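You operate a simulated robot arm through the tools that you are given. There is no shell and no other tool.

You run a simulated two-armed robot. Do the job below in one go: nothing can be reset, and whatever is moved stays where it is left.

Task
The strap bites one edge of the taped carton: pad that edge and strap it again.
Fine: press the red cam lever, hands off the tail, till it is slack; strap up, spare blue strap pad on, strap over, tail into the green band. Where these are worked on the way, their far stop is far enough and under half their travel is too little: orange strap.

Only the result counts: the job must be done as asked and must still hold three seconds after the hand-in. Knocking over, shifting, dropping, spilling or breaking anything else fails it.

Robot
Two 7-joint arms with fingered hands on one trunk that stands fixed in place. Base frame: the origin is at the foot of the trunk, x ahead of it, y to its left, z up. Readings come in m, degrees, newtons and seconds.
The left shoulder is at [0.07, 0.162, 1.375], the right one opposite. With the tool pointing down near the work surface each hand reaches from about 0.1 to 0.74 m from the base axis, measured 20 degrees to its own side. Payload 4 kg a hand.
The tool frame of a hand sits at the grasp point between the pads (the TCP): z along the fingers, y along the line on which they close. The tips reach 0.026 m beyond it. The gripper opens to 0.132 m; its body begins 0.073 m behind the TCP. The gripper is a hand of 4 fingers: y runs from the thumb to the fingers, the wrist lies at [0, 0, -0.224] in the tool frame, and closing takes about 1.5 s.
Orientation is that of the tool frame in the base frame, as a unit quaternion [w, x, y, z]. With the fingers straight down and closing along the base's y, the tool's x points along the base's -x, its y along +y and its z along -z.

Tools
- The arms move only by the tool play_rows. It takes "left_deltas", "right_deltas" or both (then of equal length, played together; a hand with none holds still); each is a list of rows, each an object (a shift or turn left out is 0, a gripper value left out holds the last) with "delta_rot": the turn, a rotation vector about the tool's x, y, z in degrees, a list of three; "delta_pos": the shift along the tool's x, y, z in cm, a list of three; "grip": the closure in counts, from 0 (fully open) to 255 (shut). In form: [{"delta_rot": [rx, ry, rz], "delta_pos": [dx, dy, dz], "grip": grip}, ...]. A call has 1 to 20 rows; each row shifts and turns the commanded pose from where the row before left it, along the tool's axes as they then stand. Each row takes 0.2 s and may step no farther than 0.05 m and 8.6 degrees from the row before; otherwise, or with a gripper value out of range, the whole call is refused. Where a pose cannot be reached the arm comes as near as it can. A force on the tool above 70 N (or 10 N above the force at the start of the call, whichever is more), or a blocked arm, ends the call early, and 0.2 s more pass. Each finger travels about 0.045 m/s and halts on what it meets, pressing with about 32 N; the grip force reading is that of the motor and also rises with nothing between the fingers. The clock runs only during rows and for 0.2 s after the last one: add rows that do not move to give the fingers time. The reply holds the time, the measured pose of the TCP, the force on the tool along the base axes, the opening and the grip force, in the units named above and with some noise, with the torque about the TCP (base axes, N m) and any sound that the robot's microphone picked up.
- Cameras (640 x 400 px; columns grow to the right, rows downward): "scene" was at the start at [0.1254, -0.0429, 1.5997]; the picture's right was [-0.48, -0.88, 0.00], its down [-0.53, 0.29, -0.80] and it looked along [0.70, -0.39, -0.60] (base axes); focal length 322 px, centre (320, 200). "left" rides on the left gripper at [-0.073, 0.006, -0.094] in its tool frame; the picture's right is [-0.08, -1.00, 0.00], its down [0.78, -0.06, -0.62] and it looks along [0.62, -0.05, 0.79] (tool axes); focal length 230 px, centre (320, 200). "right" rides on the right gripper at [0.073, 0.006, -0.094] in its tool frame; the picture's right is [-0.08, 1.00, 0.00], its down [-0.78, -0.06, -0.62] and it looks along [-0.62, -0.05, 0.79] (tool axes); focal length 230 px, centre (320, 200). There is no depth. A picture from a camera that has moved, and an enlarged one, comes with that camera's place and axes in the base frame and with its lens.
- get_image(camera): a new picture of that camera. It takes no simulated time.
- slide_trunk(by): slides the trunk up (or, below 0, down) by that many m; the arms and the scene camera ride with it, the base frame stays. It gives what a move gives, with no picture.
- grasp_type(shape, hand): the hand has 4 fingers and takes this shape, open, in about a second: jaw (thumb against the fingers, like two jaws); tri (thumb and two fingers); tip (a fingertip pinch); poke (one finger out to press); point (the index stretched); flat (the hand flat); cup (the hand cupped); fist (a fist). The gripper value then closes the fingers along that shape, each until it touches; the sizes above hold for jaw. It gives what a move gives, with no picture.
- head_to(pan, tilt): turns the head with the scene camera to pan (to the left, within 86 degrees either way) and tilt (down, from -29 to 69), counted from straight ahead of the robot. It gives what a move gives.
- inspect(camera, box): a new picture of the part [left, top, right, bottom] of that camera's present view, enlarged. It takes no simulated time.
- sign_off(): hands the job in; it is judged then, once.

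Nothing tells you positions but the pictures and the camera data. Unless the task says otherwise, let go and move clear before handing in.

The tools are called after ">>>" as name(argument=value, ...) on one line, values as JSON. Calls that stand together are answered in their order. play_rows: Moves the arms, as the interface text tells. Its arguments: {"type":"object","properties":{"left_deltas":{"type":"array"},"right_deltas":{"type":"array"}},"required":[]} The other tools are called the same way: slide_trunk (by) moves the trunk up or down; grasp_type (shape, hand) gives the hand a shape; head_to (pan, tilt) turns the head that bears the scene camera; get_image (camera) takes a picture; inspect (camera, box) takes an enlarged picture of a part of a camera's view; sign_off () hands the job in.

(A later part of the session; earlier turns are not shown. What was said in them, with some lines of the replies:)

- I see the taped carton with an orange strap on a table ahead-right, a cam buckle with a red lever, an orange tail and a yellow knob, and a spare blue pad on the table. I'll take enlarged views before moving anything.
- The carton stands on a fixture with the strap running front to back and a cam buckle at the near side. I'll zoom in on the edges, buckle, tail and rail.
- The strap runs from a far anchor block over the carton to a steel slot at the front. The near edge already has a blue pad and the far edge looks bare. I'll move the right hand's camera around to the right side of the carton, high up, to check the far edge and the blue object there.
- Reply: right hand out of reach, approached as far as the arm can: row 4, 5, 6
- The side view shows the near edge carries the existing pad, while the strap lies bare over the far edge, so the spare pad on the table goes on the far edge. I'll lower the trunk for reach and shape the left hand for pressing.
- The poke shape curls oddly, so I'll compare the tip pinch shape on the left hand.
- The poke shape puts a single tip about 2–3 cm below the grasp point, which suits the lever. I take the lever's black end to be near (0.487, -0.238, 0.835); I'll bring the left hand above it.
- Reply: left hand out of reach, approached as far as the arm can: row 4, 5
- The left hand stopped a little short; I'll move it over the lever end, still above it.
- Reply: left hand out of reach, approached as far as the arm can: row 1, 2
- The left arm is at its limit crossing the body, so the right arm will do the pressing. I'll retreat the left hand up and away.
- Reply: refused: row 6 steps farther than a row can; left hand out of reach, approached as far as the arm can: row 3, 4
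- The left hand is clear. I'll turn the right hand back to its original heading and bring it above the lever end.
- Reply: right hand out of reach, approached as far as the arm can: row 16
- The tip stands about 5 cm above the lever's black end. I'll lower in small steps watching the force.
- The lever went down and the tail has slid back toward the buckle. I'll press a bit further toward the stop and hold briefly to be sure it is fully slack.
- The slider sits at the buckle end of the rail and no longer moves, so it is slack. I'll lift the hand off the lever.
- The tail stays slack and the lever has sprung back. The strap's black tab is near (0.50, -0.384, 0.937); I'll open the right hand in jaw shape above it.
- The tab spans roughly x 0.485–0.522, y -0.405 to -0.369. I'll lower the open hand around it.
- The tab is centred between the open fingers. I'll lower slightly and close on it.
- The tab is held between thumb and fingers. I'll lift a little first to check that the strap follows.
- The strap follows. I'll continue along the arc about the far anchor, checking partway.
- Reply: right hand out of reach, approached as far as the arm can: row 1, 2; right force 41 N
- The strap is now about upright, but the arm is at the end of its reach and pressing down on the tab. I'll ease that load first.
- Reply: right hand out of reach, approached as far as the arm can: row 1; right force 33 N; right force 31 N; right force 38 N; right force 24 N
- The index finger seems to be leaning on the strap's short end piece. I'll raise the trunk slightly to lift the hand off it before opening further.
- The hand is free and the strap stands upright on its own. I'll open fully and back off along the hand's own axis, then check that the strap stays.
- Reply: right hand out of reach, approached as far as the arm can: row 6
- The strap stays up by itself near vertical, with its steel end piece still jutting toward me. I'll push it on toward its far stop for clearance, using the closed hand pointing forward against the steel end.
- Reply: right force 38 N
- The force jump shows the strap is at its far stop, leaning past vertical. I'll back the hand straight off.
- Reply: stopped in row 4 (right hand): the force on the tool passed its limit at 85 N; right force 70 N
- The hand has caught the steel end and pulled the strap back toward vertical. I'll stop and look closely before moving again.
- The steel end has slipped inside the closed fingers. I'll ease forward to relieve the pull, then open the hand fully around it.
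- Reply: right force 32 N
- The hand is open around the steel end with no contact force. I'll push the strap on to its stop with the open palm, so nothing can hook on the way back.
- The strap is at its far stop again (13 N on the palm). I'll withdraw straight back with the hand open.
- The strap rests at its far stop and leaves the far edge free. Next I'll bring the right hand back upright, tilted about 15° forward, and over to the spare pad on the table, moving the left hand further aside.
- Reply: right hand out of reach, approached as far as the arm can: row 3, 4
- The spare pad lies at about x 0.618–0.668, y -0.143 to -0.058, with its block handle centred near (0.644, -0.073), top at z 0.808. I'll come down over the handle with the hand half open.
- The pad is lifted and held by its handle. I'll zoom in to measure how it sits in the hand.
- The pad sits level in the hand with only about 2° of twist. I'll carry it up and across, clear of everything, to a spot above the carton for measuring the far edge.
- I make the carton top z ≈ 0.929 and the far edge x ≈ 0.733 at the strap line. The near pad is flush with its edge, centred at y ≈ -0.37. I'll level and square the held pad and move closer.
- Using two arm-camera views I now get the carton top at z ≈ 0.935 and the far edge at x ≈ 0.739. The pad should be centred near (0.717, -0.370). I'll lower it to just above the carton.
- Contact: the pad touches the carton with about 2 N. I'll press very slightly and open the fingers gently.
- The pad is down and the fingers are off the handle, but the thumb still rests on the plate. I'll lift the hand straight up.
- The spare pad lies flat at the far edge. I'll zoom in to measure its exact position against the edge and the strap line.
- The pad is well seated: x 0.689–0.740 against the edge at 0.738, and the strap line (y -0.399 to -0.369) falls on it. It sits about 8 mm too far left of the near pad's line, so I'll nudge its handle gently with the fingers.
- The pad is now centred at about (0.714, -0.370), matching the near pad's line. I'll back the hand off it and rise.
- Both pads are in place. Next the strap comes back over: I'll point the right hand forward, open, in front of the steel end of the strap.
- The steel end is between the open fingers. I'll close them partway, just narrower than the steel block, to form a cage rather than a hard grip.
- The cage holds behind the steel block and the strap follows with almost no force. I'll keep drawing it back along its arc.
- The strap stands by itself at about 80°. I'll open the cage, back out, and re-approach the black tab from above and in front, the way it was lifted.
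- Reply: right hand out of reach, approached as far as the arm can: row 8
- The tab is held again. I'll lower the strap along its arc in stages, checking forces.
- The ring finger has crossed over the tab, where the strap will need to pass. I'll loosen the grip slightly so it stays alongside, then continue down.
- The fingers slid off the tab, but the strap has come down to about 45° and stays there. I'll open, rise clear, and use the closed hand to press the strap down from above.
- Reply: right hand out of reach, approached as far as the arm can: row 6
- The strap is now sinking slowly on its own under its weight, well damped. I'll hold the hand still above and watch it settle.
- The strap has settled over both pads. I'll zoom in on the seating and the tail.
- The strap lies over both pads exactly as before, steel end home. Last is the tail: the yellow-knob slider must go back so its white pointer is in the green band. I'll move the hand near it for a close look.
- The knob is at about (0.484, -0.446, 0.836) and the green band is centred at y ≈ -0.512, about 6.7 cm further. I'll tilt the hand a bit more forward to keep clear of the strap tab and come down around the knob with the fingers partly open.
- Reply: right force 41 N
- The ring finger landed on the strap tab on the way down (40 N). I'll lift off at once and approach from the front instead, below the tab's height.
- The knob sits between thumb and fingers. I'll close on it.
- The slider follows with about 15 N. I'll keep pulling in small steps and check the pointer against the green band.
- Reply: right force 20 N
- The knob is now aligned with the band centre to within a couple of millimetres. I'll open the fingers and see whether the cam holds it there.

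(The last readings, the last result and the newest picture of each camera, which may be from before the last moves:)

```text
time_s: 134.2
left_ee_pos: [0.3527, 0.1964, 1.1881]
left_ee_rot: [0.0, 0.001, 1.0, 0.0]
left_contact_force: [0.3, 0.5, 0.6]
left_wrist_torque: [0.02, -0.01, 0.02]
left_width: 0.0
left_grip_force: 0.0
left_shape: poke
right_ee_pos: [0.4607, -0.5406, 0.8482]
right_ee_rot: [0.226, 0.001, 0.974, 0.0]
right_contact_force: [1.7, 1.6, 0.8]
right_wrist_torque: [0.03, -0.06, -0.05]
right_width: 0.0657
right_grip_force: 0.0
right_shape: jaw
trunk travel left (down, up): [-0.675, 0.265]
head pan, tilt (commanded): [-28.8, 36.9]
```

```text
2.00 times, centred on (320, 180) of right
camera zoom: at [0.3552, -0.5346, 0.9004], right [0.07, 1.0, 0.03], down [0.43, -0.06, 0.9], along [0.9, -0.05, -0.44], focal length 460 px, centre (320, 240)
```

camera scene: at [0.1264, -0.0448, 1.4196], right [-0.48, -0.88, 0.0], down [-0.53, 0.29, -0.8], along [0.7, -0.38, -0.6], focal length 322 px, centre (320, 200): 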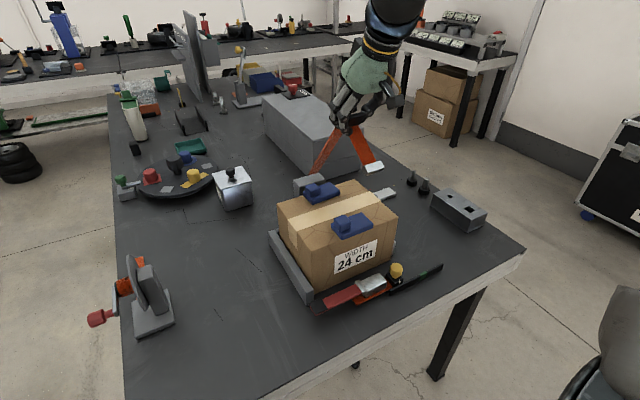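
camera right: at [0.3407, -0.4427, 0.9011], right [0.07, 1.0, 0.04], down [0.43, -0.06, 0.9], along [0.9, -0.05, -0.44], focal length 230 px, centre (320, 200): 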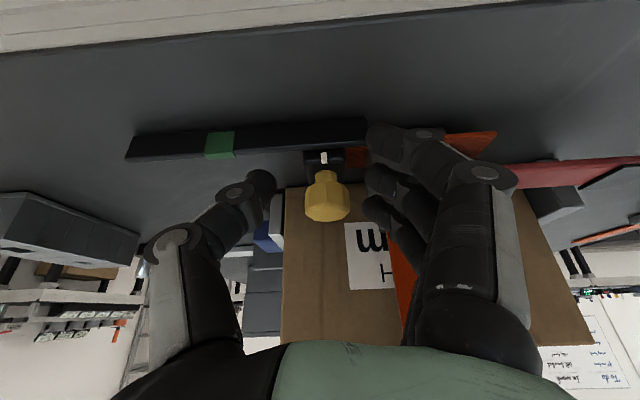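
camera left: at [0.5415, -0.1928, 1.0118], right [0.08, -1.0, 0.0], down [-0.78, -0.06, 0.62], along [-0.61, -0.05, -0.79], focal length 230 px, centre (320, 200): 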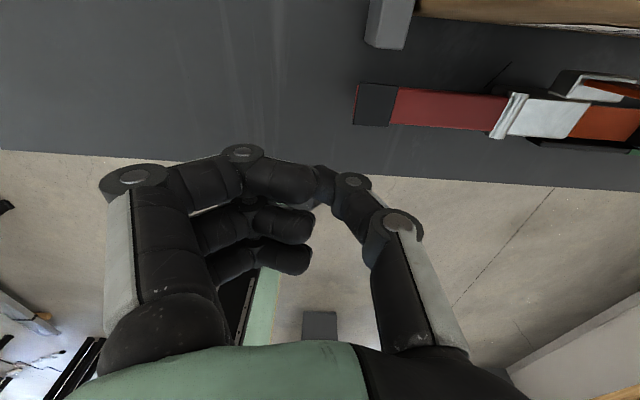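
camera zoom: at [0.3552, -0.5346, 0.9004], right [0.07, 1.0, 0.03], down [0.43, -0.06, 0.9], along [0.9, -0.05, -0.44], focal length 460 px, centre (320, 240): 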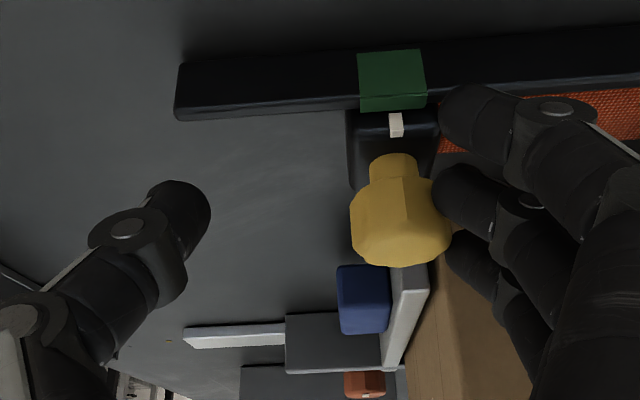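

The cam holds: the pointer sits mid-band. I'll move the fingers clear sideways and withdraw toward me.

>>> play_rows(right_deltas=[{"delta_pos": [0, 1, 0]}, {"delta_pos": [1.8, 0, -0.88]}, {"delta_pos": [1.8, 0, -0.88]}, {"delta_pos": [1.8, 0, -0.88]}, {"delta_pos": [1.8, 0, -0.88]}, {"delta_pos": [-1, 0, -3]}, {"delta_pos": [-1, 0, -3.5]}, {"delta_pos": [-1, 0, -3.5]}, {}])

>>> get_image(camera="scene")

>>> inspect(camera="scene", box=[370, 235, 460, 300])

>>> get_image(camera="right")

```text
time_s: 136.2
left_ee_pos: [0.3535, 0.195, 1.1878]
left_ee_rot: [0.0, 0.001, 1.0, 0.0]
left_contact_force: [-0.1, -0.4, -0.6]
left_wrist_torque: [-0.02, 0.04, -0.01]
left_width: 0.0003
left_grip_force: 0.0
left_shape: poke
right_ee_pos: [0.3637, -0.5287, 0.955]
right_ee_rot: [0.224, 0.001, 0.974, 0.001]
right_contact_force: [0.5, 0.5, 0.6]
right_wrist_torque: [-0.01, -0.02, -0.04]
right_width: 0.0645
right_grip_force: 0.1
right_shape: jaw
trunk travel left (down, up): [-0.675, 0.265]
head pan, tilt (commanded): [-28.8, 36.9]
```

```text
taken
camera scene: at [0.1261, -0.0434, 1.4196], right [-0.48, -0.88, 0.0], down [-0.53, 0.29, -0.8], along [0.7, -0.39, -0.6], focal length 322 px, centre (320, 200)
```

scene: 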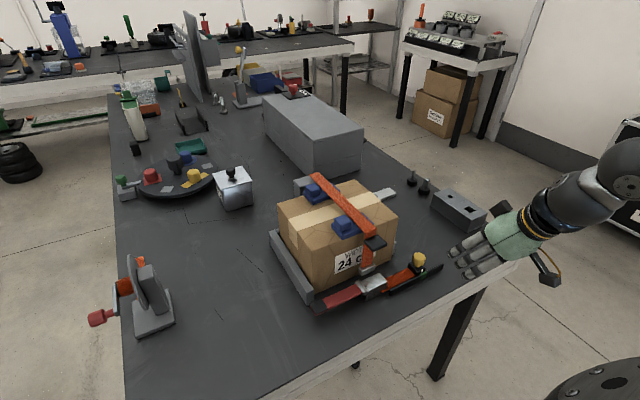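

```text
6.15 times, centred on (415, 268) of scene
camera zoom: at [0.1261, -0.0434, 1.4196], right [-0.48, -0.88, 0.0], down [-0.53, 0.29, -0.8], along [0.7, -0.39, -0.6], focal length 1980 px, centre (-265, -215)
```

zoom: 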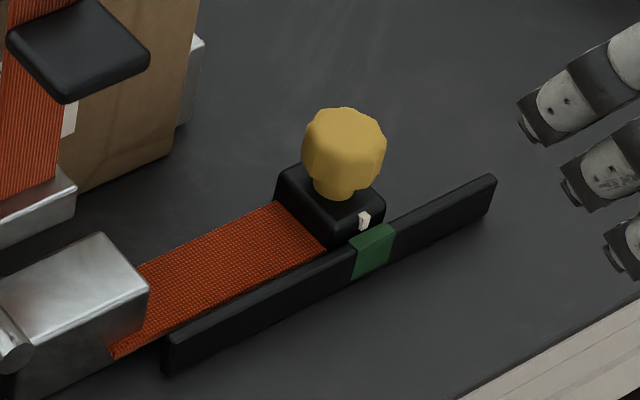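

```text
taken
camera right: at [0.2583, -0.5236, 1.007], right [0.07, 1.0, 0.04], down [0.43, -0.06, 0.9], along [0.9, -0.05, -0.44], focal length 230 px, centre (320, 200)
```

right: 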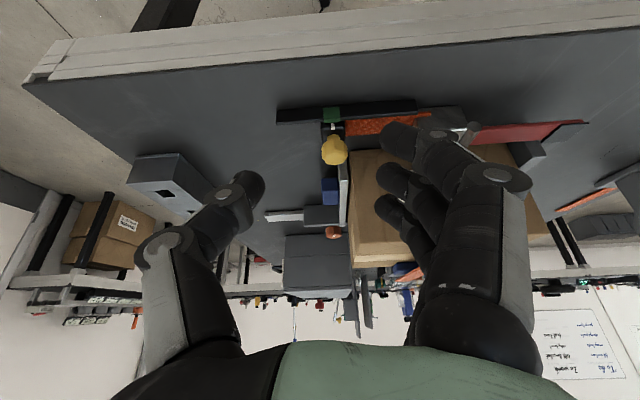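

>>> inspect(camera="right", box=[290, 95, 386, 170])

>>> inspect(camera="scene", box=[265, 160, 415, 310])

>>> inspect(camera="scene", box=[295, 165, 365, 215])

```text
5.33 times, centred on (338, 132) of right
camera zoom: at [0.2583, -0.5236, 1.007], right [0.07, 1.0, 0.04], down [0.43, -0.06, 0.9], along [0.9, -0.05, -0.44], focal length 1227 px, centre (224, 560)
```

zoom: 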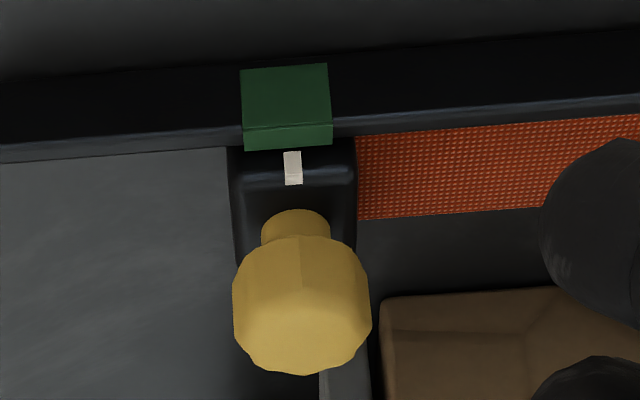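

```text
2.67 times, centred on (340, 235) of scene
camera zoom: at [0.1261, -0.0434, 1.4196], right [-0.48, -0.88, 0.0], down [-0.53, 0.29, -0.8], along [0.7, -0.39, -0.6], focal length 858 px, centre (267, 107)
```

zoom: 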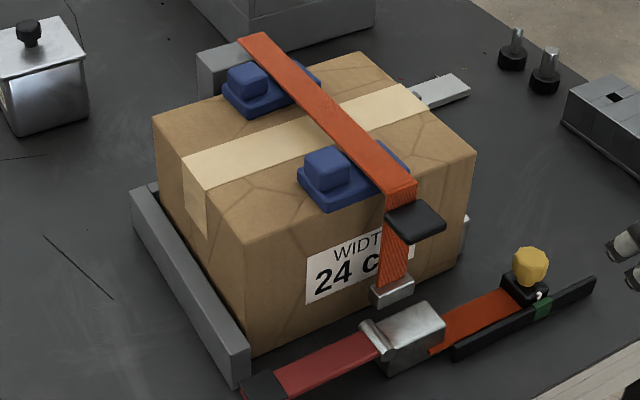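

```text
8.00 times, centred on (330, 190) of scene
camera zoom: at [0.1261, -0.0434, 1.4196], right [-0.48, -0.88, 0.0], down [-0.53, 0.29, -0.8], along [0.7, -0.39, -0.6], focal length 2574 px, centre (240, 280)
```

zoom: 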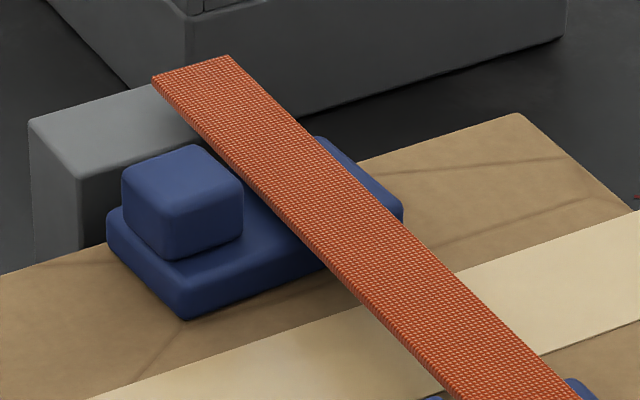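

Everything checks: both pads are under the strap, the strap is down, and the pointer is in the middle of the green band. I'll raise the right hand well clear and take a last look.

>>> play_rows(right_deltas=[{"delta_pos": [-1, 0, -4]}, {"delta_pos": [-1, 0, -4]}, {"delta_pos": [-1, 0, -4]}, {"delta_pos": [0, 0, -3]}, {}, {}, {}, {}, {}])

>>> get_image(camera="scene")

>>> inspect(camera="scene", box=[330, 220, 460, 310])

```text
time_s: 138.2
left_ee_pos: [0.3526, 0.1965, 1.1888]
left_ee_rot: [0.0, 0.0, 1.0, 0.001]
left_contact_force: [-0.7, -0.2, 0.7]
left_wrist_torque: [-0.03, 0.0, 0.03]
left_width: 0.0
left_grip_force: 0.1
left_shape: poke
right_ee_pos: [0.325, -0.5306, 1.1016]
right_ee_rot: [0.226, 0.001, 0.974, 0.0]
right_contact_force: [0.6, 0.1, -0.5]
right_wrist_torque: [0.0, -0.02, 0.0]
right_width: 0.0641
right_grip_force: 0.0
right_shape: jaw
trunk travel left (down, up): [-0.675, 0.265]
head pan, tilt (commanded): [-28.8, 36.9]
```

```text
taken
camera scene: at [0.1252, -0.0427, 1.4198], right [-0.48, -0.88, 0.0], down [-0.53, 0.29, -0.8], along [0.7, -0.39, -0.6], focal length 322 px, centre (320, 200)
```

scene: 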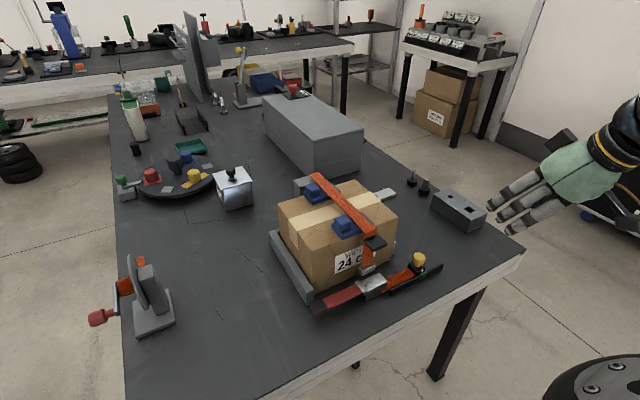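

```text
4.44 times, centred on (395, 265) of scene
camera zoom: at [0.1252, -0.0427, 1.4198], right [-0.48, -0.88, 0.0], down [-0.53, 0.29, -0.8], along [0.7, -0.39, -0.6], focal length 1430 px, centre (-13, -89)
```

zoom: 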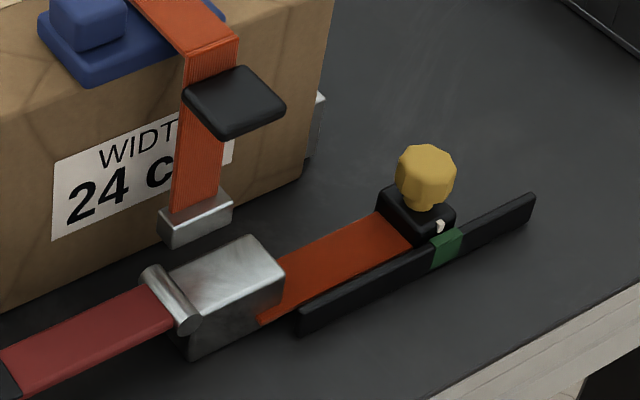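

The carton, both pads and the strap are in place, the tail pointer holds in the green band, and both hands are clear. I'm handing the job in.

>>> sign_off()

```text
The job is handed in.
```

The far edge of the carton is now padded and the strap is back over it. I handed the job in, but have no verdict yet.

- **Release:** I pressed the red cam lever, with no hand on the tail, until the tail slid all the way slack.
- **Strap up:** I raised the strap to its far stop, where it stayed by itself.
- **Pad:** The spare blue pad lies flat on the far edge, under the strap. It overhangs the edge slightly and is in line with the pad already on the near edge.
- **Strap over:** The strap is down across both pads, with its steel end home beside the buckle. It sank the last part of the way under its own weight rather than being pressed down.
- **Tail:** I pulled the yellow-knob slider until the white pointer was in the middle of the green band. It stayed there after I let go.

Two contacts along the way were rougher than planned. The hand caught the strap's steel end once, pulling until the 85 N force stop cut in, and a finger later pressed on the strap tab at about 40 N. In the final pictures nothing had shifted, and both hands are clear.
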